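You operate a simulated robot arm through the tools that you are given. There is no shell and no other tool. Be economical: measure what you need, move in short steps, check, and stop when the job is done.

You run a simulated robot arm. Do the job below in one go: nothing can be reset, and whatever is moved stays where it is left.

Task
Prove the tester at 40 kPa with the tall black stopper, then vent it.
Fine: set the limit, pump up, wait for the green lamp. Pull the stopper once the red lamp is out and stand it on the bench.

The check looks at the end state, three seconds after you hand in, the way a careful person would. Anything else that was tipped, shoved, dropped, spilled or broken makes it a failure. Lids that push on must go on centred and level and be pressed home; caps that screw on are set level and turned clockwise until they are tight.

Robot
A 7-joint arm with a two-finger parallel gripper, fixed in place. Base frame: the origin is at the foot of the arm, x ahead of it, y to its left, z up; the work surface is at about z = 800. Lengths are in mm, angles in degrees, forces in N, time in s.
With the tool pointing down near the work surface it reaches from about 240 to 680 mm from the base axis. Its first joint turns from -66.0 to 66.0 degrees. Payload 2.4 kg.
The TCP is the grasp point between the finger pads, 30 mm short of the fingertips. In the tool frame z runs along the fingers and y along their closing line. Largest opening 94 mm; finger width 28, thickness 10; the body of the gripper, 50 by 96 mm, starts 55 mm behind the TCP.
Orientation is told as [roll, pitch, yaw] about the base's x, y, z axes, in that order, counted from this pose: with the fingers straight down and closing along the base's y, the tool's x points along the base's -x, its y along +y and its z along -z.

Tools
- The arm moves only by the tool servo_tool. Its argument "deltas" is a list of rows, each a list of 3 entries, a list of its own where there are three numbers: the shift along the tool's x, y, z in units of 20 mm (1.0 is 20 mm), then the turn, a rotation vector about the tool's x, y, z in units of 5 degrees (1.0 is 5 degrees), then the closure, from 0 (fully open) to 1 (shut). In form: [[[tx, ty, tz], [ax, ay, az], hand], ...]. A call has 1 to 12 rows; each row shifts and turns the commanded pose from where the row before left it, along the tool's axes as they then stand. A call with a number of a shift or a turn outside -1 to 1 is refused whole. A row lasts 0.2 s, in which the tool goes at most 50 mm and 8.6 degrees; a call with a longer step from one row to the next is refused whole, and so is a gripper value outside its range. A pose out of reach is approached as far as the arm can. The call stops where the force on the tool passes 40 N (or 10 N more than at its start, if that is more) or the arm is blocked; 0.2 s more then pass. The fingers move at their own pace (about 153 mm/s each) and stop on an object; they squeeze with about 28 N. The grip force told is the motor's: it shows also when the fingers shut on nothing. Time passes only in rows, and 0.2 s behind the last, so rows that do not move let the fingers close. It gives the time, the measured TCP pose, the force on the tool (base axes), the opening and the grip force at its end, in the units of the frame above (readings bear some noise).
- Cameras (640 x 400 px; columns grow to the right, rows downward): "scene" is fixed at [43.3, 477.2, 1447.1]; the picture's right is [-0.71, -0.70, 0.00], its down [-0.39, 0.39, -0.83] and it looks along [0.59, -0.59, -0.55] (base axes); focal length 344 px, centre (320, 200). "wrist" rides on the gripper at [76, 14, -102] in the tool frame; the picture's right is [-0.18, 0.98, 0.00], its down [-0.75, -0.14, -0.64] and it looks along [-0.63, -0.12, 0.77] (tool axes); focal length 243 px, centre (320, 200).
- capture(camera): a new picture of that camera. The clock stands still meanwhile.
- pixel_to_xyz(camera, pixels): for up to 12 pixels [column, row] of the newest picture of that camera ("zoom" is the newest enlarged one), the place [x, y, z] in the base frame of the surface seen there, good to about 2 mm. The clock stands still meanwhile.
- zoom(camera, box): a new picture of the part [left, top, right, bottom] of that camera's present view, enlarged. The clock stands still meanwhile.
- hand_in(): hands the job in; it is judged then, once.

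Work in short steps. Measure before you move; look again where a grasp or a placing could have gone wrong, and mend it. You have 80 turns and 54 pictures in all, those below and enlarged ones among them. Open the gripper and draw the arm clear of the work before you hand the job in, unless the task says otherwise; then end with one line.

The tools are called after ">>>" as a command line: name --argument value ..., lists and objects as JSON in quotes. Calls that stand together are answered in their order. servo_tool: Moves the arm, as the interface text tells. Its arguments: {"type":"object","properties":{"deltas":{"type":"array"}},"required":["deltas"]} The other tools are called the same way: capture (camera) takes a picture; pixel_to_xyz (camera, pixels) gives the place of the surface under pixels of a picture; zoom (camera, box) takes an enlarged picture of a part of a camera's view; hand_in () hands the job in.

At the start:

```text
time_s: 0.0
tcp_pos: [420.2, 73.6, 1131.3]
orientation: [0.0, 0.0, -0.1]
ft_force: [0.7, 0.1, -0.1]
finger_gap: 93.8
grasp_force: 0.1
```

scene: 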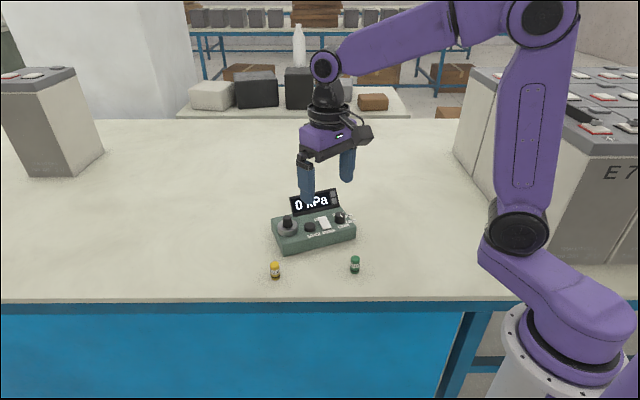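
wrist: 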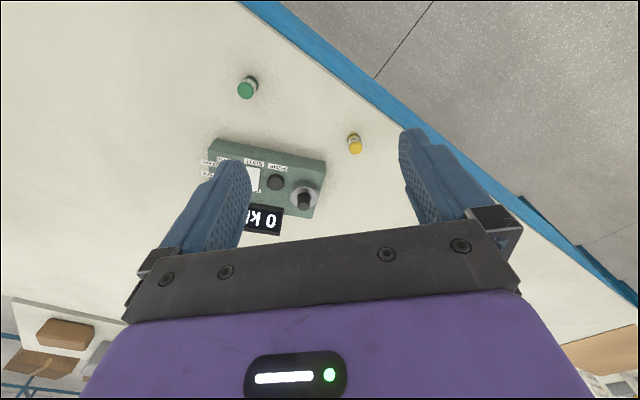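

The tester sits around scene pixel (315,225); I zoom there to read its controls.

>>> zoom --camera "scene" --box '[255, 180, 375, 285]'

>>> zoom --camera "wrist" --box '[190, 60, 390, 250]'

```text
3.81 times, centred on (315, 232) of scene
```

zoom: 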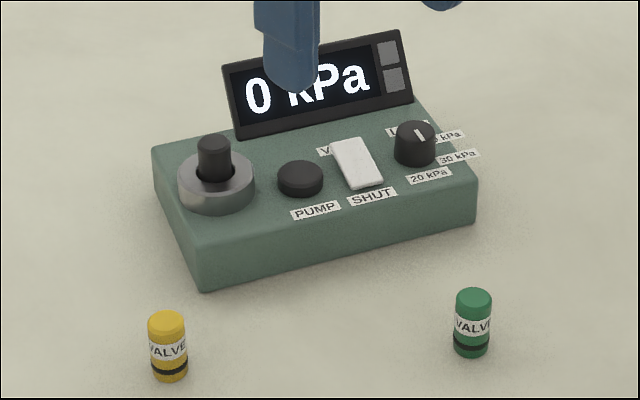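

```text
2.11 times, centred on (290, 155) of wrist
```

zoom: 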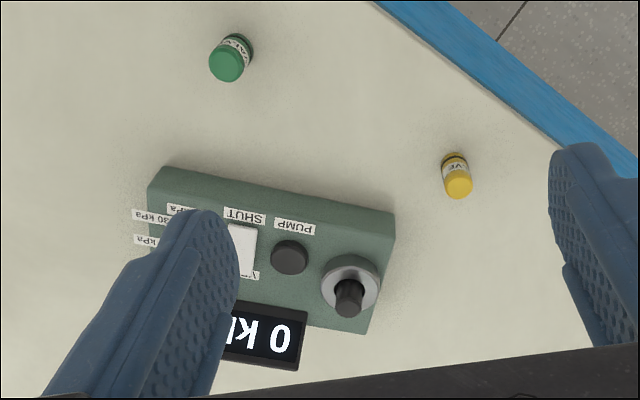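

The black stopper is standing in the ring port, with the pump button, VENT/SHUT rocker and limit knob to its right. I move the arm back a little so that the fingers don't hide anything.

>>> servo_tool --deltas '[[[1, 0, 0], [0, 0, 0], 0], [[1, 0, 0], [0, 0, 0], 0], [[1, 0, 0], [0, 0, 0], 0], [[1, 0, 0], [0, 0, 0], 0]]'

>>> zoom --camera "scene" --box '[265, 180, 365, 260]'

>>> capture --camera "wrist"

```text
time_s: 1.0
tcp_pos: [336.8, 73.1, 1131.7]
orientation: [0.0, -0.1, 0.0]
ft_force: [0.1, 0.6, -0.4]
finger_gap: 93.9
grasp_force: 0.1
```

```text
5.00 times, centred on (315, 220) of scene
```

zoom: 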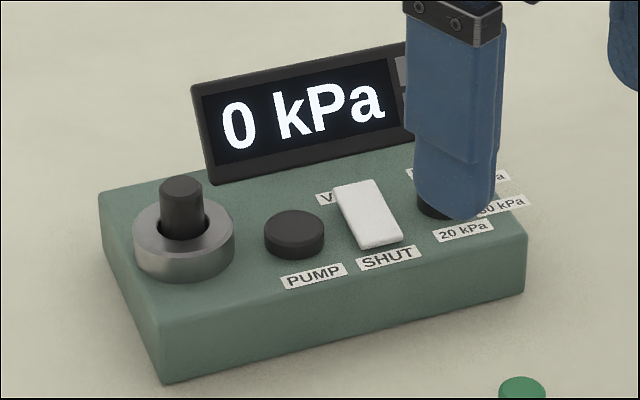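

```text
48 pictures are left
```

wrist: 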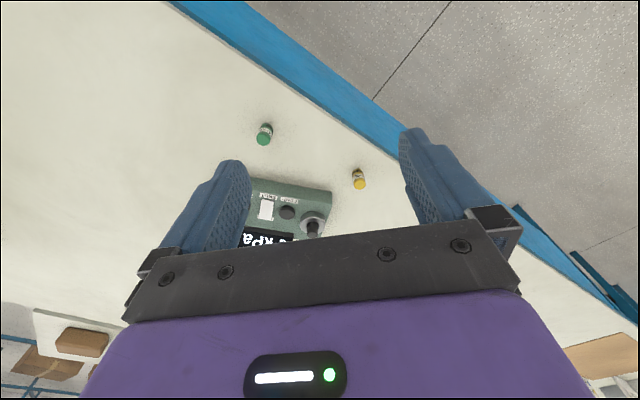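

The finger now hides the knob, so I shift the arm to base −y.

>>> servo_tool --deltas '[[[0, -1, 0], [0, 0, 0], 0], [[0, -1, 0], [0, 0, 0], 0], [[0, -1, 0], [0, 0, 0], 0], [[0, -1, 0], [0, 0, 0], 0], [[0, -1, 0], [0, 0, 0], 0]]'

>>> zoom --camera "scene" --box '[265, 180, 365, 260]'

>>> pixel_to_xyz --camera "zoom" --pixels '[[181, 185], [181, 225], [184, 270], [294, 230], [355, 190], [384, 240], [113, 200], [515, 240], [160, 330], [145, 235], [225, 235]]'

```text
time_s: 2.2
tcp_pos: [337.2, -25.8, 1129.3]
orientation: [0.0, -0.1, 0.1]
ft_force: [-0.5, -0.4, 1.5]
finger_gap: 94.2
grasp_force: 0.0
```

```text
5.00 times, centred on (315, 220) of scene
```

zoom: 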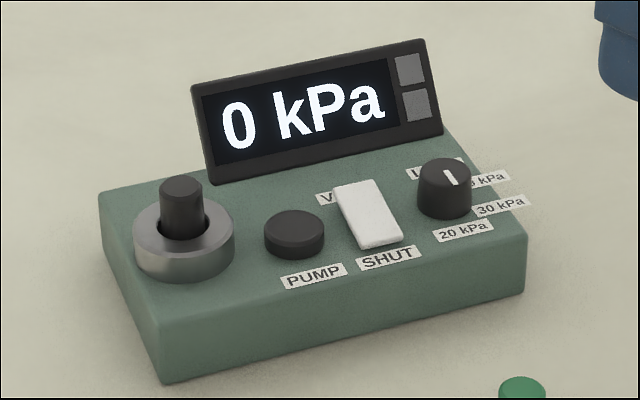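

```text
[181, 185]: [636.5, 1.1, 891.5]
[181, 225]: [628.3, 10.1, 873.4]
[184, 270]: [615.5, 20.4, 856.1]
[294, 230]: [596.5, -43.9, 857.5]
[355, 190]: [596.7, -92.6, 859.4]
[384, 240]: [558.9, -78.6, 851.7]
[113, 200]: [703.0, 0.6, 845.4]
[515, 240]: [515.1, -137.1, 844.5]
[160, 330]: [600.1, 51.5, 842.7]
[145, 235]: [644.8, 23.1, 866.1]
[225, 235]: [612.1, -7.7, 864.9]
```

I measure the knob and its labels, the outlines, the lamps, and the caps.

>>> pixel_to_xyz --camera "zoom" --pixels '[[445, 168], [450, 178], [446, 170], [465, 230], [500, 206], [490, 180], [425, 172], [445, 210], [410, 68], [416, 104], [166, 382], [516, 285]]'

>>> zoom --camera "scene" --box '[325, 205, 365, 230]'

>>> zoom --camera "scene" --box '[260, 250, 370, 285]'

```text
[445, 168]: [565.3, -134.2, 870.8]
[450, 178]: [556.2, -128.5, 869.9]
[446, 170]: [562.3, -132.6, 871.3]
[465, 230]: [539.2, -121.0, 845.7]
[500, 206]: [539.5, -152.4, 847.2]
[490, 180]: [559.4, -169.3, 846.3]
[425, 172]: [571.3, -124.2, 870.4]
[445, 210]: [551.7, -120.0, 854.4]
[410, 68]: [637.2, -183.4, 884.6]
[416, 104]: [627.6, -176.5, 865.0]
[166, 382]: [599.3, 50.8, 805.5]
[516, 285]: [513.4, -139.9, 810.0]
```

```text
16.00 times, centred on (345, 218) of scene
```

zoom: 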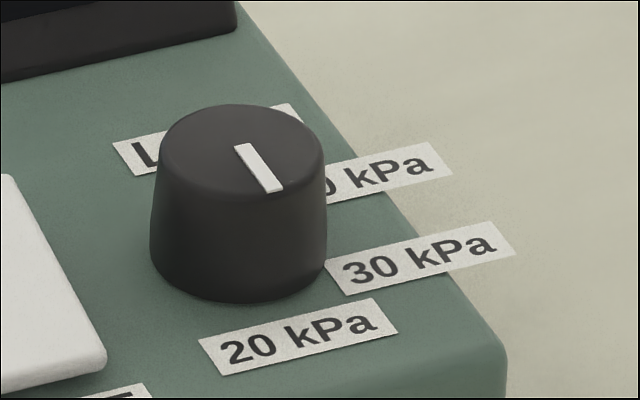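

```text
5.82 times, centred on (315, 268) of scene
```

zoom: 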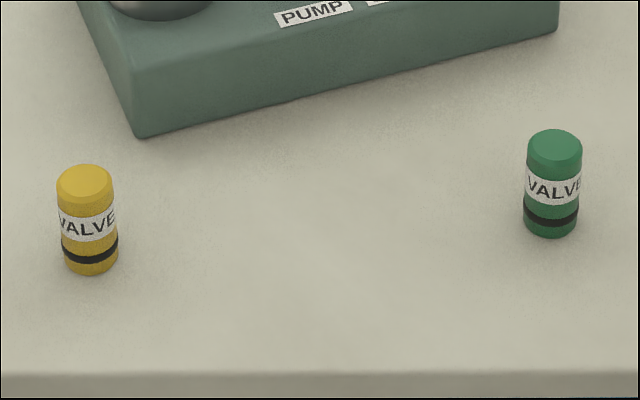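

The stopper is already in the port at about (633,2). The knob is at about (562,-132) with its pointer at 20 kPa, and the rocker is tilted down at the SHUT end. I move above the knob and check it from the wrist camera.

>>> servo_tool --deltas '[[[-0.94, -0.44, 0.62], [0, 0, 0], 0], [[-0.94, -0.44, 0.62], [0, 0, 0], 0], [[-0.94, -0.44, 0.62], [0, 0, 0], 0], [[-0.94, -0.44, 0.62], [0, 0, 0], 0], [[-0.94, -0.44, 0.62], [0, 0, 0], 0], [[-0.94, -0.44, 0.62], [0, 0, 0], 0], [[-0.94, -0.44, 0.62], [0, 0, 0], 0], [[-0.94, -0.44, 0.62], [0, 0, 0], 0], [[-0.94, -0.44, 0.62], [0, 0, 0], 0], [[-0.94, -0.44, 0.62], [0, 0, 0], 0], [[-0.94, -0.44, 0.62], [0, 0, 0], 0], [[-0.94, -0.44, 0.62], [0, 0, 0], 0]]'

>>> servo_tool --deltas '[[[0, 0, 0], [0, 0, 1], 0], [[0, 0, 0], [0, 0, 1], 0], [[0, 0, 0], [0, 0, 1], 0], [[0, 0, 0], [0, 0, 1], 0], [[0, 0, 0], [0, 0, 1], 0], [[0, 0, 0], [0, 0, 1], 0], [[0, 0, 0], [0, 0, 1], 0], [[0, 0, 0], [0, 0, 1], 0], [[0, 0, 0], [0, 0, 1], 0], [[0, 0, 0], [0, 0, 1], 0], [[0, 0, 0], [0, 0, 1], 0], [[0, 0, 0], [0, 0, 1], 0]]'

>>> capture --camera "wrist"

```text
time_s: 4.8
tcp_pos: [563.9, -131.8, 981.1]
orientation: [0.0, 0.0, 0.1]
ft_force: [0.1, -0.6, -0.1]
finger_gap: 94.3
grasp_force: 0.0
```

```text
time_s: 7.4
tcp_pos: [563.5, -130.6, 982.0]
orientation: [0.0, 0.0, -60.1]
ft_force: [-0.1, 0.2, 0.7]
finger_gap: 94.0
grasp_force: 0.1
```

```text
44 pictures are left
```

wrist: 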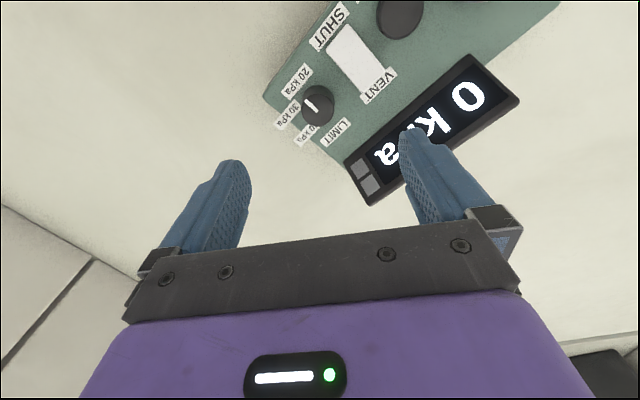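

The knob is at wrist pixel (317,106); I zoom in to measure the pointer and labels.

>>> zoom --camera "wrist" --box '[260, 50, 380, 155]'

>>> pixel_to_xyz --camera "wrist" --pixels '[[317, 100], [298, 79], [287, 114], [305, 137], [337, 130], [304, 100], [330, 103], [356, 60], [400, 15], [341, 30], [375, 88]]'

```text
3.81 times, centred on (320, 102) of wrist
```

zoom: 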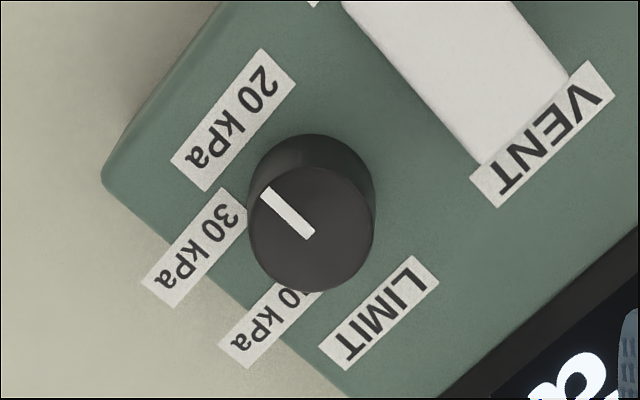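

```text
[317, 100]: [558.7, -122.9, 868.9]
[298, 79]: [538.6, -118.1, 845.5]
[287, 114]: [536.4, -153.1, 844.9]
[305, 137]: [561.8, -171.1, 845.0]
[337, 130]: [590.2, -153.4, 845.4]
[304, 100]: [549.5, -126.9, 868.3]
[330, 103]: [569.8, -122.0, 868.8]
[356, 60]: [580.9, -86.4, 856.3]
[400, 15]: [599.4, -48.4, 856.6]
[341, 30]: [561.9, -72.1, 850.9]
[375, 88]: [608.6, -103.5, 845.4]
```

Now the knob top centre, rim, pointer ends and label centres.

>>> pixel_to_xyz --camera "zoom" --pixels '[[312, 230], [268, 192], [309, 234], [252, 230], [373, 230], [312, 170], [312, 288], [233, 120], [195, 248], [270, 320], [380, 313]]'

```text
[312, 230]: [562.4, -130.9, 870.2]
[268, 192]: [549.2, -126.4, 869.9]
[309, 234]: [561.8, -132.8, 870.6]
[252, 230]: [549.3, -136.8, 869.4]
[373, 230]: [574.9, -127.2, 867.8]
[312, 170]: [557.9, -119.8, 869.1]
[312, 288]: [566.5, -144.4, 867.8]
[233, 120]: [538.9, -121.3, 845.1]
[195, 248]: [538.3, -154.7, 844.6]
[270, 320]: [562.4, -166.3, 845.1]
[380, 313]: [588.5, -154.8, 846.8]
```

The knob centre is (562,-131.7), about 27 wide, with its top at 870. The labels are 60° apart, so 20→40 kPa is 120° counter-clockwise. I descend with the fingers half open and close on the knob.

>>> servo_tool --deltas '[[[0, -0.08, 0.85], [0, 0, 0], 0.5], [[0, 0, 0.85], [0, 0, 0], 0.5], [[0, 0, 0.85], [0, 0, 0], 0.5], [[0, 0, 0.85], [0, 0, 0], 0.5], [[0, 0, 0.85], [0, 0, 0], 0.5], [[0, 0, 0.8], [0, 0, 0], 0.5], [[0, 0, 0], [0, 0, 0], 0.5]]'

>>> servo_tool --deltas '[[[0, 0, 0], [0, 0, 0], 1], [[0, 0, 0], [0, 0, 0], 1], [[0, 0, 0], [0, 0, 0], 1]]'

>>> zoom --camera "scene" --box '[265, 180, 365, 260]'

```text
time_s: 9.0
tcp_pos: [564.2, -132.1, 883.7]
orientation: [0.3, -0.2, -60.0]
ft_force: [-4.4, -0.1, 24.9]
finger_gap: 45.7
grasp_force: 0.1
```

```text
time_s: 9.8
tcp_pos: [562.2, -132.8, 880.7]
orientation: [-0.1, -0.1, -60.0]
ft_force: [-8.6, -3.0, 22.6]
finger_gap: 30.2
grasp_force: 28.3
```

```text
5.00 times, centred on (315, 220) of scene
```

zoom: 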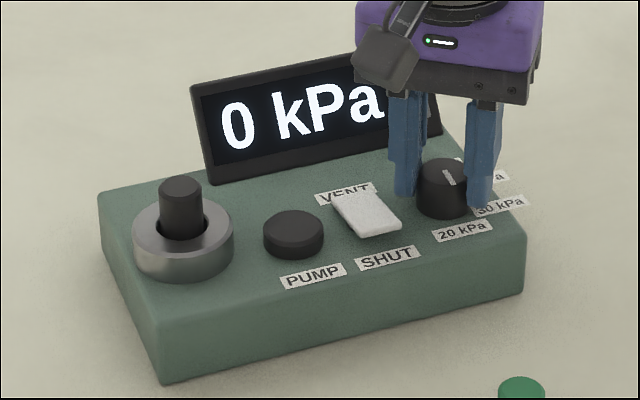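

The grip holds the knob at a gap of 30, but 23 N upward remains and a fingertip seems to have tipped the rocker to VENT (I'll set that back later). I ease up 4 mm and read the force.

>>> servo_tool --deltas '[[[0, 0, -0.1], [0, 0, 0], 0.7], [[0, 0, -0.15], [0, 0, 0], 0.7], [[0, 0, 0], [0, 0, 0], 0.7], [[0, 0, 0], [0, 0, 0], 1], [[0, 0, 0], [0, 0, 0], 1], [[0, 0, 0], [0, 0, 0], 1]]'

>>> zoom --camera "wrist" --box '[200, 0, 440, 200]'

```text
time_s: 11.2
tcp_pos: [563.2, -132.5, 885.2]
orientation: [-0.1, 0.0, -60.1]
ft_force: [-5.6, -1.7, 0.0]
finger_gap: 30.6
grasp_force: 28.0
```

```text
2.00 times, centred on (320, 100) of wrist
```

zoom: 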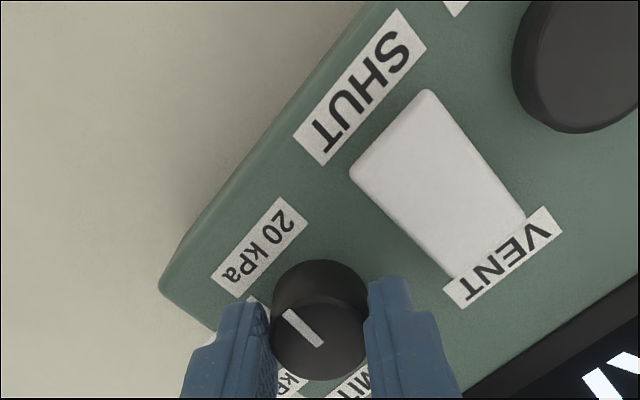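

The knob is gripped and the vertical force is gone. I turn counter-clockwise 60° first and check it.

>>> servo_tool --deltas '[[[0, 0, 0], [0, 0, -1], 1], [[0, 0, 0], [0, 0, -1], 1], [[0, 0, 0], [0, 0, -1], 1], [[0, 0, 0], [0, 0, -1], 1], [[0, 0, 0], [0, 0, -1], 1], [[0, 0, 0], [0, 0, -1], 1], [[0, 0, 0], [0, 0, -1], 1], [[0, 0, 0], [0, 0, -1], 1], [[0, 0, 0], [0, 0, -1], 1], [[0, 0, 0], [0, 0, -1], 1], [[0, 0, 0], [0, 0, -1], 1], [[0, 0, 0], [0, 0, -1], 1]]'

>>> zoom --camera "wrist" --box '[200, 0, 440, 200]'

```text
time_s: 13.8
tcp_pos: [562.5, -132.3, 886.5]
orientation: [0.0, -0.1, 0.1]
ft_force: [-1.7, -4.9, -1.0]
finger_gap: 30.0
grasp_force: 27.4
```

```text
2.00 times, centred on (320, 100) of wrist
```

zoom: 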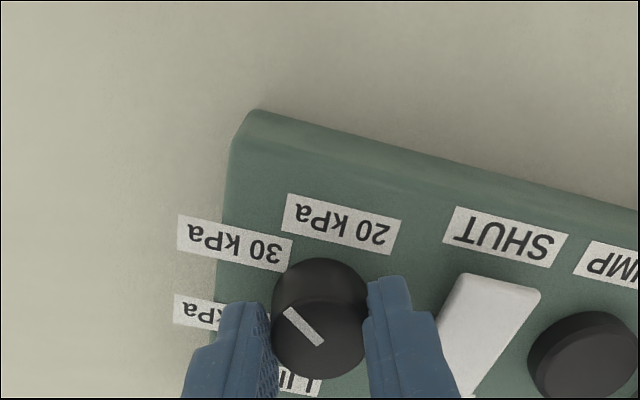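

The knob turns with the gripper and now points to 30 kPa. I turn another 60°.

>>> servo_tool --deltas '[[[0, 0, 0], [0, 0, -1], 1], [[0, 0, 0], [0, 0, -1], 1], [[0, 0, 0], [0, 0, -1], 1], [[0, 0, 0], [0, 0, -1], 1], [[0, 0, 0], [0, 0, -1], 1], [[0, 0, 0], [0, 0, -1], 1], [[0, 0, 0], [0, 0, -1], 1], [[0, 0, 0], [0, 0, -1], 1], [[0, 0, 0], [0, 0, -1], 1], [[0, 0, 0], [0, 0, -1], 1], [[0, 0, 0], [0, 0, -1], 1], [[0, 0, 0], [0, 0, -1], 1]]'

>>> zoom --camera "wrist" --box '[200, 0, 440, 200]'

```text
time_s: 16.4
tcp_pos: [563.4, -133.2, 885.5]
orientation: [-0.1, 0.0, 59.9]
ft_force: [-1.1, -13.7, 4.9]
finger_gap: 29.6
grasp_force: 27.6
```

```text
2.00 times, centred on (320, 100) of wrist
```

zoom: 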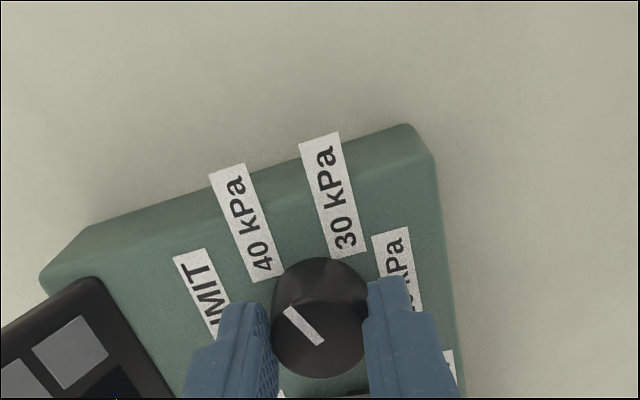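

The pointer is now on 40 kPa. I release, rise and move over the SHUT end of the rocker with the fingers shut, then look.

>>> servo_tool --deltas '[[[0, 0, 0], [0, 0, 0], 0.55], [[0, 0, 0], [0, 0, 0], 0.55], [[0, 0, -1], [0, 0, 0], 0.55], [[0, 0, -1], [0, 0, 0], 0.55], [[0, 0, -1], [0, 0, 0], 0.55], [[-0.8, 0.4, 0], [0, 0, 0], 1], [[-0.8, 0.4, 0], [0, 0, 0], 1], [[-0.75, 0.4, 0], [0, 0, 0], 1], [[0, 0, 0], [0, 0, 0], 1]]'

>>> zoom --camera "scene" --box '[265, 180, 365, 260]'

>>> zoom --camera "wrist" --box '[180, 0, 500, 200]'

```text
time_s: 18.4
tcp_pos: [567.3, -79.2, 946.8]
orientation: [0.1, 0.0, 60.0]
ft_force: [1.0, -0.8, 0.4]
finger_gap: 0.0
grasp_force: 28.5
```

```text
5.00 times, centred on (315, 220) of scene
```

zoom: 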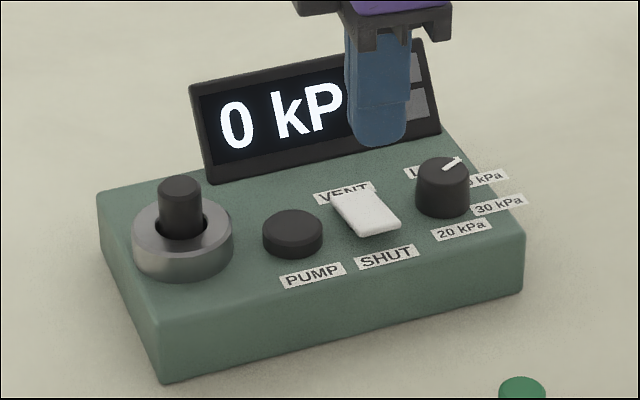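

```text
2.00 times, centred on (340, 100) of wrist
```

zoom: 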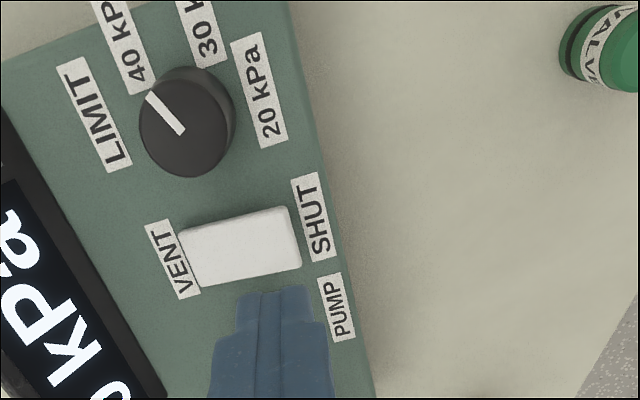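

The pointer is fine at 40 and the rocker's SHUT end is raised. I measure the rocker precisely in the wrist view.

>>> pixel_to_xyz --camera "zoom" --pixels '[[195, 260], [240, 248], [282, 238], [298, 266], [286, 210], [320, 218]]'

```text
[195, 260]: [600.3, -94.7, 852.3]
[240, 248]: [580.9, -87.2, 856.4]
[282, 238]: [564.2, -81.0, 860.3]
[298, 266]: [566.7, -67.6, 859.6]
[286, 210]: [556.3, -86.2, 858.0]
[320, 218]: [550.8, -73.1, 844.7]
```

I press the SHUT end at (563,-80): down to contact, then gently to TCP z about 882.

>>> servo_tool --deltas '[[[0.14, 0.17, 0.8], [0, 0, 0], 1], [[0, 0, 0.8], [0, 0, 0], 1], [[0, 0, 0.8], [0, 0, 0], 1], [[0, 0, 0.3], [0, 0, 0], 1], [[0, 0, 0.2], [0, 0, 0], 1], [[0, 0, 0.2], [0, 0, 0], 1], [[0, 0, 0.15], [0, 0, 0], 1], [[0, 0, 0], [0, 0, 0], 1]]'

>>> servo_tool --deltas '[[[0, 0, -1], [0, 0, 0], 1], [[0, 0, -1], [0, 0, 0], 1], [[0, 0, -1], [0, 0, 0], 1]]'

>>> zoom --camera "scene" --box '[265, 180, 365, 260]'

```text
time_s: 20.3
tcp_pos: [562.2, -79.8, 884.1]
orientation: [0.0, 0.0, 60.0]
ft_force: [-7.1, 2.2, 12.4]
finger_gap: 0.0
grasp_force: 28.6
stopped in row 8: the force on the tool passed its limit (the readings are from after the stop); the commanded pose is now the measured one
```

```text
time_s: 21.1
tcp_pos: [561.8, -80.9, 942.0]
orientation: [-0.1, -0.1, 60.1]
ft_force: [0.2, -0.4, 0.0]
finger_gap: 0.0
grasp_force: 27.6
```

```text
5.00 times, centred on (315, 220) of scene
```

zoom: 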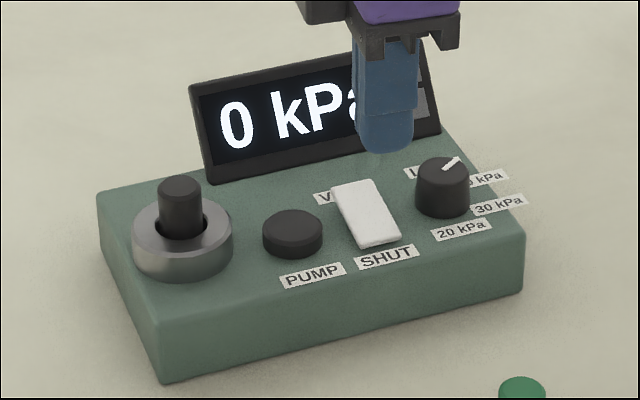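

The rocker is back at SHUT. Before pumping I make sure the stopper is seated by pressing lightly on its top at (636,1,891).

>>> servo_tool --deltas '[[[-0.9, -0.2, -0.3], [0, 0, 0], 1], [[-0.9, -0.2, 0], [0, 0, 0], 1], [[-0.9, -0.2, 0], [0, 0, 0], 1], [[-0.9, -0.2, 0], [0, 0, 0], 1], [[-0.9, -0.2, 0], [0, 0, 0], 1], [[-0.9, -0.17, 0], [0, 0, 0], 1], [[0, 0, 0], [0, 0, 0], 1]]'

>>> zoom --camera "scene" --box '[265, 160, 365, 240]'

>>> zoom --camera "wrist" --box '[180, 0, 500, 200]'

```text
time_s: 22.7
tcp_pos: [636.6, 1.5, 950.8]
orientation: [-0.3, 0.1, 60.0]
ft_force: [-0.2, 0.9, 0.4]
finger_gap: 0.0
grasp_force: 27.9
```

```text
5.00 times, centred on (315, 200) of scene
```

zoom: 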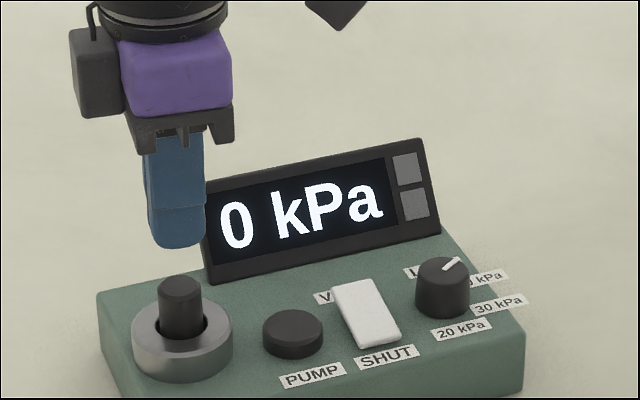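

```text
2.00 times, centred on (340, 100) of wrist
```

zoom: 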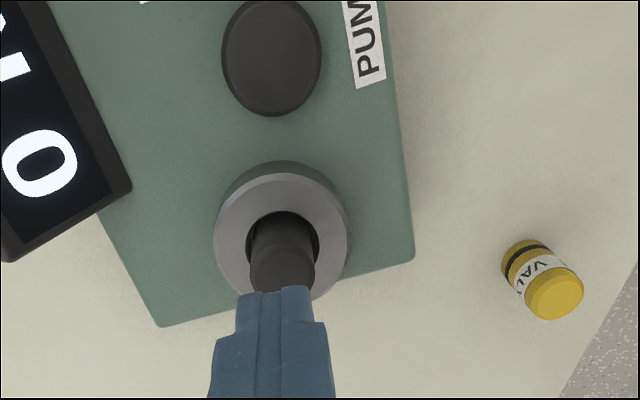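

The fingertips are above the stopper. I press down slowly.

>>> servo_tool --deltas '[[[0, 0, 0.8], [0, 0, 0], 1], [[0, 0, 0.5], [0, 0, 0], 1], [[0, 0, 0.15], [0, 0, 0], 1], [[0, 0, 0.1], [0, 0, 0], 1], [[0, 0, 0.1], [0, 0, 0], 1], [[0, 0, 0], [0, 0, 0], 1]]'

```text
time_s: 24.1
tcp_pos: [638.1, 1.1, 919.2]
orientation: [-0.5, -0.2, 60.0]
ft_force: [-7.5, -3.5, 38.5]
finger_gap: 0.0
grasp_force: 27.9
```

The stopper is home: 38 N with no travel. I lift and move over the pump button at (596.5,-44), top z 857.

>>> servo_tool --deltas '[[[0, 0, -0.8], [0, 0, 0], 1], [[0, 0, -0.5], [0, 0, 0], 1], [[0.75, 0.16, 0], [0, 0, 0], 1], [[0.75, 0.16, 0], [0, 0, 0], 1], [[0.75, 0.16, 0], [0, 0, 0], 1], [[0.71, 0.15, 0], [0, 0, 0], 1], [[0, 0, 0.9], [0, 0, 0], 1], [[0, 0, 0.9], [0, 0, 0], 1], [[0, 0, 0], [0, 0, 0], 1]]'

>>> zoom --camera "scene" --box '[265, 180, 365, 260]'

```text
time_s: 26.1
tcp_pos: [596.3, -43.8, 907.1]
orientation: [-0.1, -0.1, 60.0]
ft_force: [0.0, 0.1, 0.3]
finger_gap: 0.1
grasp_force: 28.4
```

```text
5.00 times, centred on (315, 220) of scene
```

zoom: 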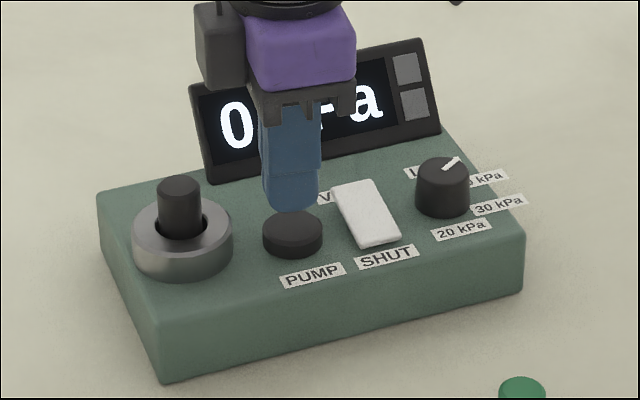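

One trial stroke: press to about TCP z 882 and let up again.

>>> servo_tool --deltas '[[[0, 0, 0.7], [0, 0, 0], 1], [[0, 0, 0.25], [0, 0, 0], 1], [[0, 0, 0.15], [0, 0, 0], 1], [[0, 0, 0.15], [0, 0, 0], 1], [[0, 0, 0], [0, 0, 0], 1]]'

>>> zoom --camera "scene" --box '[265, 180, 365, 260]'

```text
time_s: 27.3
tcp_pos: [597.1, -43.3, 882.8]
orientation: [-0.1, 0.1, 60.0]
ft_force: [-1.4, -1.0, 2.5]
finger_gap: 0.0
grasp_force: 28.3
```

```text
5.00 times, centred on (315, 220) of scene
```

zoom: 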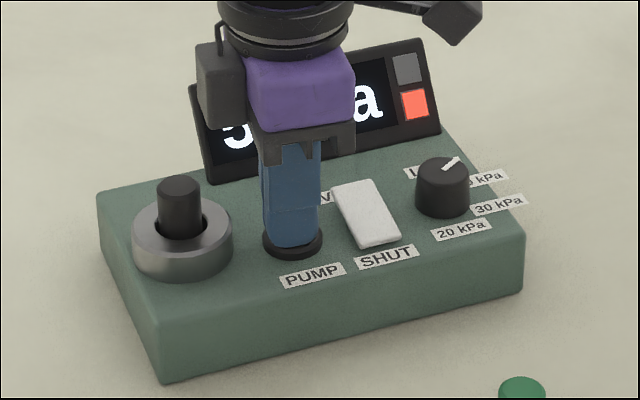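

The stroke registered (about 5 kPa, red lamp lit). I give three more strokes, ending with the button released.

>>> servo_tool --deltas '[[[0, 0, -0.7], [0, 0, 0], 1], [[0, 0, 0], [0, 0, 0], 1], [[0, 0, 0.7], [0, 0, 0], 1], [[0, 0, 0], [0, 0, 0], 1], [[0, 0, -0.7], [0, 0, 0], 1], [[0, 0, 0], [0, 0, 0], 1], [[0, 0, 0.7], [0, 0, 0], 1], [[0, 0, 0], [0, 0, 0], 1], [[0, 0, -0.7], [0, 0, 0], 1], [[0, 0, 0], [0, 0, 0], 1], [[0, 0, 0.7], [0, 0, 0], 1], [[0, 0, 0], [0, 0, 0], 1]]'

>>> servo_tool --deltas '[[[0, 0, -0.7], [0, 0, 0], 1], [[0.5, 0, 0], [0, 0, 0], 1], [[-0.5, 0, 0], [0, 0, 0], 1]]'

>>> zoom --camera "scene" --box '[290, 180, 350, 220]'

```text
time_s: 29.9
tcp_pos: [597.3, -42.6, 881.2]
orientation: [-0.1, 0.0, 60.1]
ft_force: [-1.8, 0.8, 2.9]
finger_gap: 0.1
grasp_force: 28.2
```

```text
time_s: 30.7
tcp_pos: [596.1, -43.6, 896.2]
orientation: [-0.1, 0.0, 60.0]
ft_force: [-0.1, 0.5, 0.5]
finger_gap: 0.0
grasp_force: 27.8
```

```text
10.00 times, centred on (320, 200) of scene
```

zoom: 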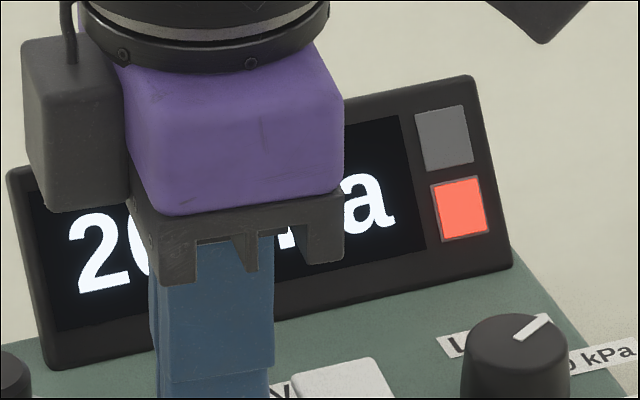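

The display shows 20 kPa after four strokes, so it holds. I give three more strokes to reach 35 and check.

>>> servo_tool --deltas '[[[0, 0, 0.7], [0, 0, 0], 1], [[0, 0, 0], [0, 0, 0], 1], [[0, 0, -0.7], [0, 0, 0], 1], [[0, 0, 0], [0, 0, 0], 1], [[0, 0, 0.7], [0, 0, 0], 1], [[0, 0, 0], [0, 0, 0], 1], [[0, 0, -0.7], [0, 0, 0], 1], [[0, 0, 0], [0, 0, 0], 1], [[0, 0, 0.7], [0, 0, 0], 1], [[0, 0, 0], [0, 0, 0], 1], [[0, 0, -0.7], [0, 0, 0], 1], [[0, 0, 0], [0, 0, 0], 1]]'

>>> zoom --camera "scene" --box '[290, 180, 350, 220]'

```text
time_s: 33.3
tcp_pos: [596.4, -44.7, 895.8]
orientation: [-0.1, 0.0, 60.1]
ft_force: [0.6, 0.4, 0.0]
finger_gap: 0.0
grasp_force: 27.8
```

```text
10.00 times, centred on (320, 200) of scene
```

zoom: 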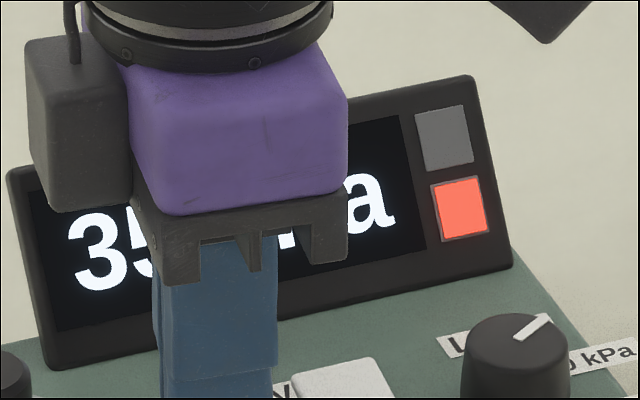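

The display shows 35 kPa; one more stroke, then up and wait.

>>> servo_tool --deltas '[[[0, 0, 0.7], [0, 0, 0], 1], [[0, 0, 0], [0, 0, 0], 1], [[0, 0, -0.8], [0, 0, 0], 1], [[0, 0, -1], [0, 0, 0], 1], [[0, 0, -1], [0, 0, 0], 1], [[0, 0, -1], [0, 0, 0], 1], [[0, 0, 0], [0, 0, 0], 1], [[0, 0, 0], [0, 0, 0], 1], [[0, 0, 0], [0, 0, 0], 1], [[0, 0, 0], [0, 0, 0], 1], [[0, 0, 0], [0, 0, 0], 1], [[0, 0, 0], [0, 0, 0], 1]]'

>>> zoom --camera "scene" --box '[265, 170, 365, 250]'

```text
time_s: 35.9
tcp_pos: [594.9, -43.5, 958.5]
orientation: [-0.1, 0.1, 59.9]
ft_force: [0.2, 0.1, -0.4]
finger_gap: 0.0
grasp_force: 28.1
```

```text
5.00 times, centred on (315, 210) of scene
```

zoom: 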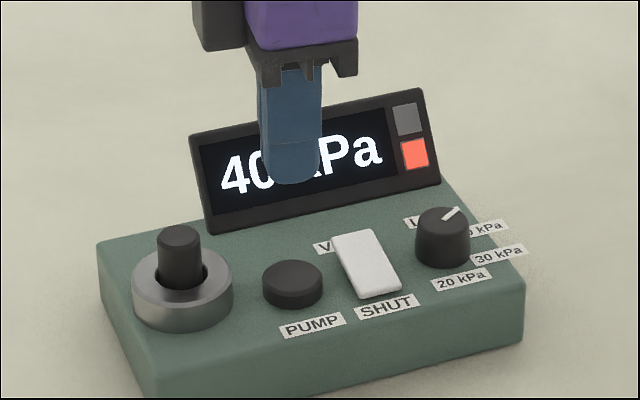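

It reads 40 kPa; green isn't lit yet. I move above the VENT end of the rocker (staying high) while waiting.

>>> servo_tool --deltas '[[[0.73, -0.39, 0], [0, 0, 0], 1], [[0.73, -0.39, 0], [0, 0, 0], 1], [[0.73, -0.39, 0], [0, 0, 0], 1], [[0, 0, 0], [0, 0, 0], 1], [[0, 0, 0], [0, 0, 0], 1], [[0, 0, 0], [0, 0, 0], 1], [[0, 0, 0], [0, 0, 0], 1], [[0, 0, 0], [0, 0, 0], 1], [[0, 0, 0], [0, 0, 0], 1], [[0, 0, 0], [0, 0, 0], 1], [[0, 0, 0], [0, 0, 0], 1], [[0, 0, 0], [0, 0, 0], 1]]'

>>> zoom --camera "scene" --box '[265, 170, 365, 250]'

>>> zoom --camera "wrist" --box '[160, 0, 480, 200]'

```text
time_s: 38.5
tcp_pos: [594.7, -91.5, 956.8]
orientation: [-0.1, 0.0, 60.0]
ft_force: [-0.8, -0.2, -0.1]
finger_gap: 0.0
grasp_force: 28.3
```

```text
5.00 times, centred on (315, 210) of scene
```

zoom: 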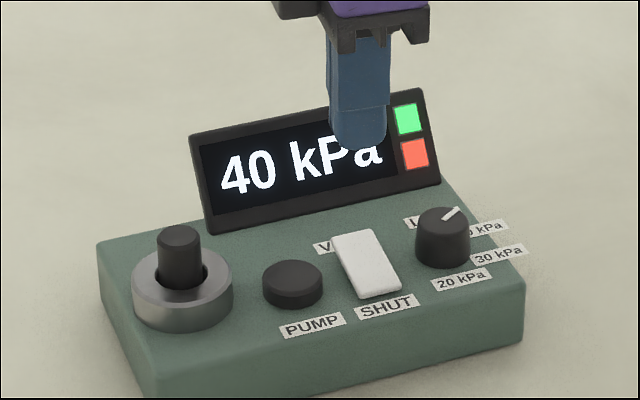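

```text
2.00 times, centred on (320, 100) of wrist
```

zoom: 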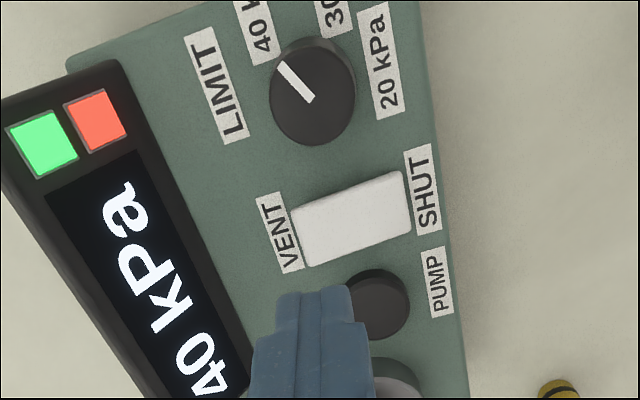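

The green lamp is lit at 40 kPa. I press the VENT end of the rocker.

>>> servo_tool --deltas '[[[0, 0, 0.9], [0, 0, 0], 1], [[0, 0, 0.9], [0, 0, 0], 1], [[0, 0, 0.9], [0, 0, 0], 1], [[0, 0, 0.45], [0, 0, 0], 1], [[0, 0, 0.2], [0, 0, 0], 1], [[0, 0, 0.2], [0, 0, 0], 1], [[0, 0, 0.1], [0, 0, 0], 1]]'

>>> servo_tool --deltas '[[[0, 0, -1], [0, 0, 0], 1], [[0, 0, -1], [0, 0, 0], 1], [[0, 0, -1], [0, 0, 0], 1], [[0, 0, -1], [0, 0, 0], 1]]'

>>> zoom --camera "scene" --box '[265, 170, 365, 250]'

```text
time_s: 40.1
tcp_pos: [595.4, -92.8, 885.6]
orientation: [-0.2, -0.1, 60.0]
ft_force: [-2.7, -0.2, 13.8]
finger_gap: 0.0
grasp_force: 28.4
```

```text
time_s: 41.1
tcp_pos: [594.0, -93.3, 965.3]
orientation: [-0.1, 0.0, 60.1]
ft_force: [-0.3, 0.1, -0.2]
finger_gap: 0.0
grasp_force: 27.8
```

```text
5.00 times, centred on (315, 210) of scene
```

zoom: 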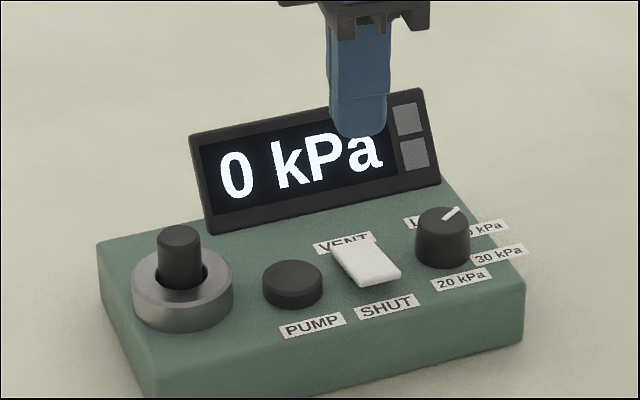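

Vented: 0 kPa and the red lamp is out. I move above the stopper at (636,1.5), opening the fingers, and look at possible standing places on the bench.

>>> servo_tool --deltas '[[[-0.86, 0.09, 0], [0, 0, 0], 0.4], [[-0.86, 0.09, 0], [0, 0, 0], 0.4], [[-0.86, 0.09, 0], [0, 0, 0], 0.4], [[-0.86, 0.09, 0], [0, 0, 0], 0.4], [[-0.86, 0.09, 0], [0, 0, 0], 0.4], [[-0.86, 0.09, 0], [0, 0, 0], 0.4], [[0, 0, 0], [0, 0, 0], 0.4]]'

>>> capture --camera "wrist"

>>> capture --camera "scene"

>>> pixel_to_xyz --camera "scene" --pixels '[[275, 268], [355, 264], [310, 272], [315, 290], [240, 240], [220, 220], [300, 299], [250, 290], [302, 222]]'

```text
time_s: 42.7
tcp_pos: [637.8, 1.8, 963.1]
orientation: [-0.1, 0.0, 60.0]
ft_force: [-0.5, -0.6, 0.3]
finger_gap: 56.6
grasp_force: 0.1
```

```text
25 pictures are left
```

wrist: 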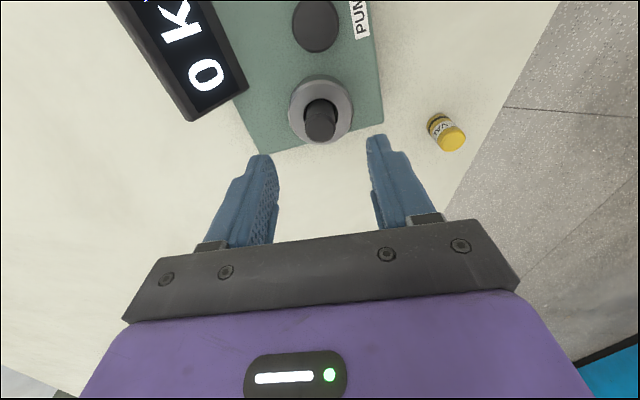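

```text
24 pictures are left
```

scene: 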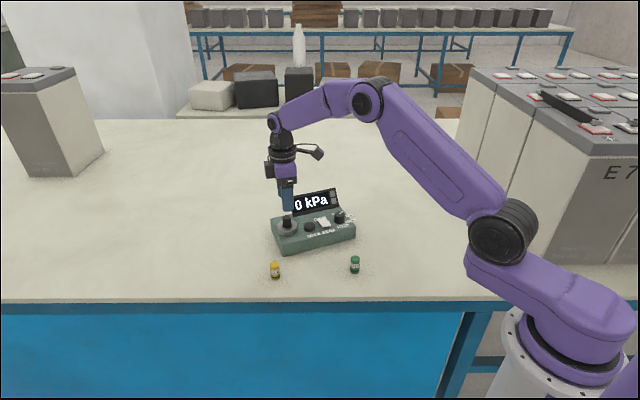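

```text
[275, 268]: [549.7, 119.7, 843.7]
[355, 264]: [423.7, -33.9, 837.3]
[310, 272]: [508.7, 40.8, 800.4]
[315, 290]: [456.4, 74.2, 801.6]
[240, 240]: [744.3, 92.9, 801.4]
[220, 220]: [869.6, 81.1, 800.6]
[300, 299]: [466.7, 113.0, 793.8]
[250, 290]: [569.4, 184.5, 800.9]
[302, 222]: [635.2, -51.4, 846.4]
```

The wrist view shows the stopper centred between the fingers. I descend to TCP z ≈ 900 (tips just above the ring at 866) and close on the stopper.

>>> servo_tool --deltas '[[[0.02, 0.04, 0.8], [0, 0, 0], 0.4], [[0, 0, 0.8], [0, 0, 0], 0.4], [[0, 0, 0.8], [0, 0, 0], 0.4], [[0, 0, 0.5], [0, 0, 0], 0.4], [[0, 0, 0.2], [0, 0, 0], 0.4], [[0, 0, 0], [0, 0, 0], 0.4], [[0, 0, 0], [0, 0, 0], 1], [[0, 0, 0], [0, 0, 0], 1], [[0, 0, 0], [0, 0, 0], 1]]'

>>> zoom --camera "scene" --box '[250, 180, 350, 260]'

```text
time_s: 44.7
tcp_pos: [635.6, 3.5, 902.9]
orientation: [-0.1, -0.1, 60.0]
ft_force: [0.0, -0.8, 0.3]
finger_gap: 21.8
grasp_force: 27.9
```

```text
5.00 times, centred on (300, 220) of scene
```

zoom: 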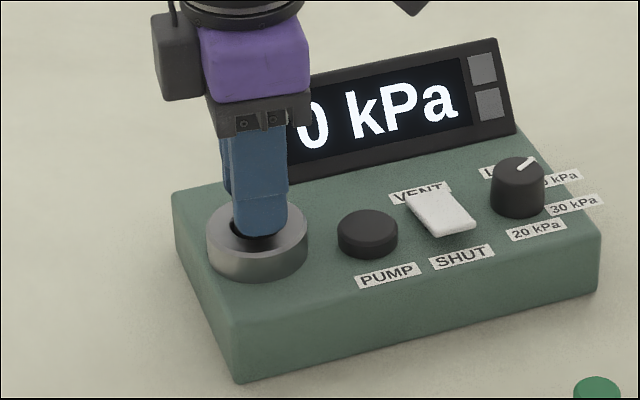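

Gripped at a 21.8 gap with no side force. I pull straight up, slowly at first.

>>> servo_tool --deltas '[[[0, 0, -0.2], [0, 0, 0], 1], [[0, 0, -0.3], [0, 0, 0], 1], [[0, 0, -0.4], [0, 0, 0], 1], [[0, 0, -0.6], [0, 0, 0], 1], [[0, 0, -0.8], [0, 0, 0], 1], [[0, 0, -0.8], [0, 0, 0], 1], [[0, 0, -0.8], [0, 0, 0], 1], [[0, 0, -0.8], [0, 0, 0], 1]]'

>>> zoom --camera "scene" --box '[250, 160, 350, 240]'

```text
time_s: 46.5
tcp_pos: [636.5, 2.0, 996.3]
orientation: [-0.1, 0.1, 60.0]
ft_force: [0.8, 0.8, -0.2]
finger_gap: 22.2
grasp_force: 27.8
```

```text
5.00 times, centred on (300, 200) of scene
```

zoom: 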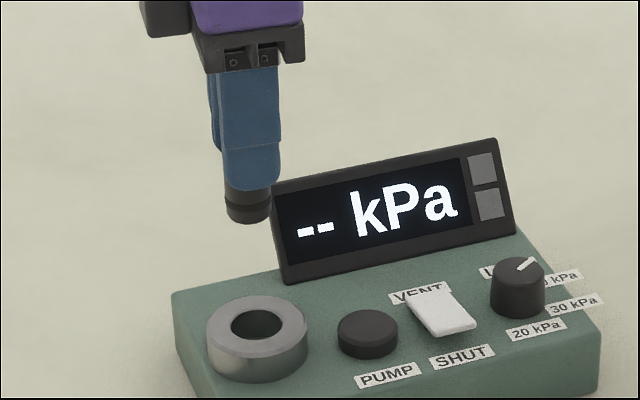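

The stopper is free and the display reads "--". I measure its bottom edge.

>>> pixel_to_xyz --camera "zoom" --pixels '[[249, 220], [249, 212], [249, 196]]'

```text
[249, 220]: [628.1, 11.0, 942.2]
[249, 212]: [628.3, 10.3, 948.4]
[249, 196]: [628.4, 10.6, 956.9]
```

The bottom is about 55 mm below the TCP. I carry it to the free bench spot near (495,42).

>>> servo_tool --deltas '[[[0.2, 0.8, 0], [0, 0, 0], 1], [[0.2, 0.8, 0], [0, 0, 0], 1], [[0.2, 0.8, 0], [0, 0, 0], 1], [[0.2, 0.8, 0], [0, 0, 0], 1], [[0.2, 0.8, 0], [0, 0, 0], 1], [[0.2, 0.8, 0], [0, 0, 0], 1], [[0.2, 0.8, 0], [0, 0, 0], 1], [[0.2, 0.8, 0], [0, 0, 0], 1], [[0.2, 0.73, 0], [0, 0, 0], 1]]'

>>> servo_tool --deltas '[[[0, 0, 0.9], [0, 0, 0], 1], [[0, 0, 0.9], [0, 0, 0], 1], [[0, 0, 0.9], [0, 0, 0], 1], [[0, 0, 0.9], [0, 0, 0], 1], [[0, 0, 0.9], [0, 0, 0], 1], [[0, 0, 0.9], [0, 0, 0], 1], [[0, 0, 0.7], [0, 0, 0], 1], [[0, 0, 0.4], [0, 0, 0], 1], [[0, 0, 0], [0, 0, 0], 1]]'

>>> zoom --camera "scene" --box '[250, 210, 370, 300]'

```text
time_s: 48.5
tcp_pos: [494.1, 42.0, 995.7]
orientation: [-0.1, -0.1, 60.0]
ft_force: [-0.3, 1.3, -0.5]
finger_gap: 22.0
grasp_force: 27.8
```

```text
time_s: 50.5
tcp_pos: [495.2, 42.7, 866.8]
orientation: [-0.2, 0.0, 60.0]
ft_force: [-0.6, 0.2, -0.3]
finger_gap: 22.1
grasp_force: 28.3
```

```text
4.44 times, centred on (310, 255) of scene
```

zoom: 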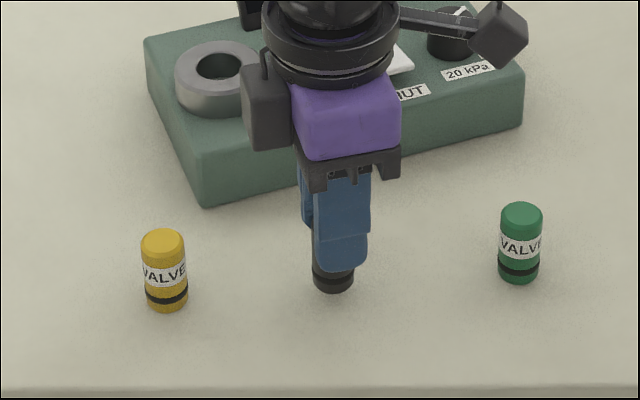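

The stopper is about 10 mm above the bench, clear of both caps. I lower in 2 mm steps, watching for contact.

>>> servo_tool --deltas '[[[0, 0, 0.15], [0, 0, 0], 1], [[0, 0, 0.1], [0, 0, 0], 1], [[0, 0, 0.1], [0, 0, 0], 1], [[0, 0, 0.1], [0, 0, 0], 1], [[0, 0, 0], [0, 0, 0], 1]]'

```text
time_s: 51.7
tcp_pos: [494.9, 42.5, 857.2]
orientation: [-0.2, -0.2, 60.1]
ft_force: [-0.8, 1.3, 1.0]
finger_gap: 22.2
grasp_force: 27.8
```

No clear contact yet at 857; I continue in 1 mm steps.

>>> servo_tool --deltas '[[[0, 0, 0.05], [0, 0, 0], 1], [[0, 0, 0.05], [0, 0, 0], 1], [[0, 0, 0], [0, 0, 0], 1]]'

```text
time_s: 52.5
tcp_pos: [494.7, 42.1, 856.0]
orientation: [-0.2, -0.2, 60.0]
ft_force: [-1.3, 0.0, 21.6]
finger_gap: 22.3
grasp_force: 27.4
```

Contact at 21 N, so it stands on the bench. I ease 0.6 mm, open gradually, and rise.

>>> servo_tool --deltas '[[[0, 0, -0.03], [0, 0, 0], 1], [[0, 0, 0], [0, 0, 0], 0.7], [[0, 0, 0], [0, 0, 0], 0.6], [[0, 0, 0], [0, 0, 0], 0.45], [[0, 0, 0], [0, 0, 0], 0.45]]'

>>> servo_tool --deltas '[[[0, 0, -0.5], [0, 0, 0], 0.45], [[0, 0, -1], [0, 0, 0], 0.45], [[0, 0, -1], [0, 0, 0], 0.45], [[0, 0, -1], [0, 0, 0], 0.45], [[0, 0, -1], [0, 0, 0], 0], [[0, 0, -1], [0, 0, 0], 0], [[0, 0, -1], [0, 0, 0], 0], [[0, 0, -1], [0, 0, 0], 0], [[1, 0, 0], [0, 0, 0], 0], [[1, 0, 0], [0, 0, 0], 0], [[1, 0, 0], [0, 0, 0], 0], [[1, 0, 0], [0, 0, 0], 0]]'

>>> zoom --camera "scene" --box '[250, 180, 380, 290]'

```text
time_s: 53.7
tcp_pos: [494.3, 41.4, 856.2]
orientation: [0.0, 0.0, 60.0]
ft_force: [-0.1, -0.4, 0.3]
finger_gap: 51.5
grasp_force: 0.1
```

```text
time_s: 56.3
tcp_pos: [454.0, -28.5, 1005.1]
orientation: [-0.2, 0.1, 60.1]
ft_force: [-0.1, -0.1, 0.6]
finger_gap: 94.2
grasp_force: 0.1
```

```text
3.64 times, centred on (315, 235) of scene
```

zoom: 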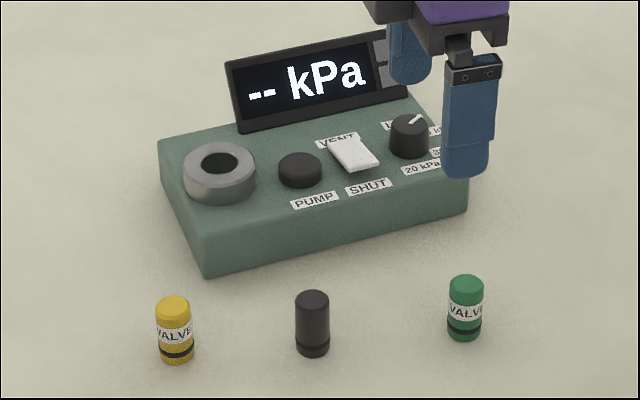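

The stopper stands upright, the tester is vented with the knob at 40 kPa, and both caps are untouched. The gripper is open and clear, so I hand in.

>>> hand_in

```text
The job is handed in.
```

I proved the tester at 40 kPa with the black stopper (green lamp came on), vented it to 0 kPa, and pulled the stopper after the red lamp went out; it now stands upright on the bench. While I gripped the knob a finger tipped the rocker to VENT before any pumping, and I set it back to SHUT.
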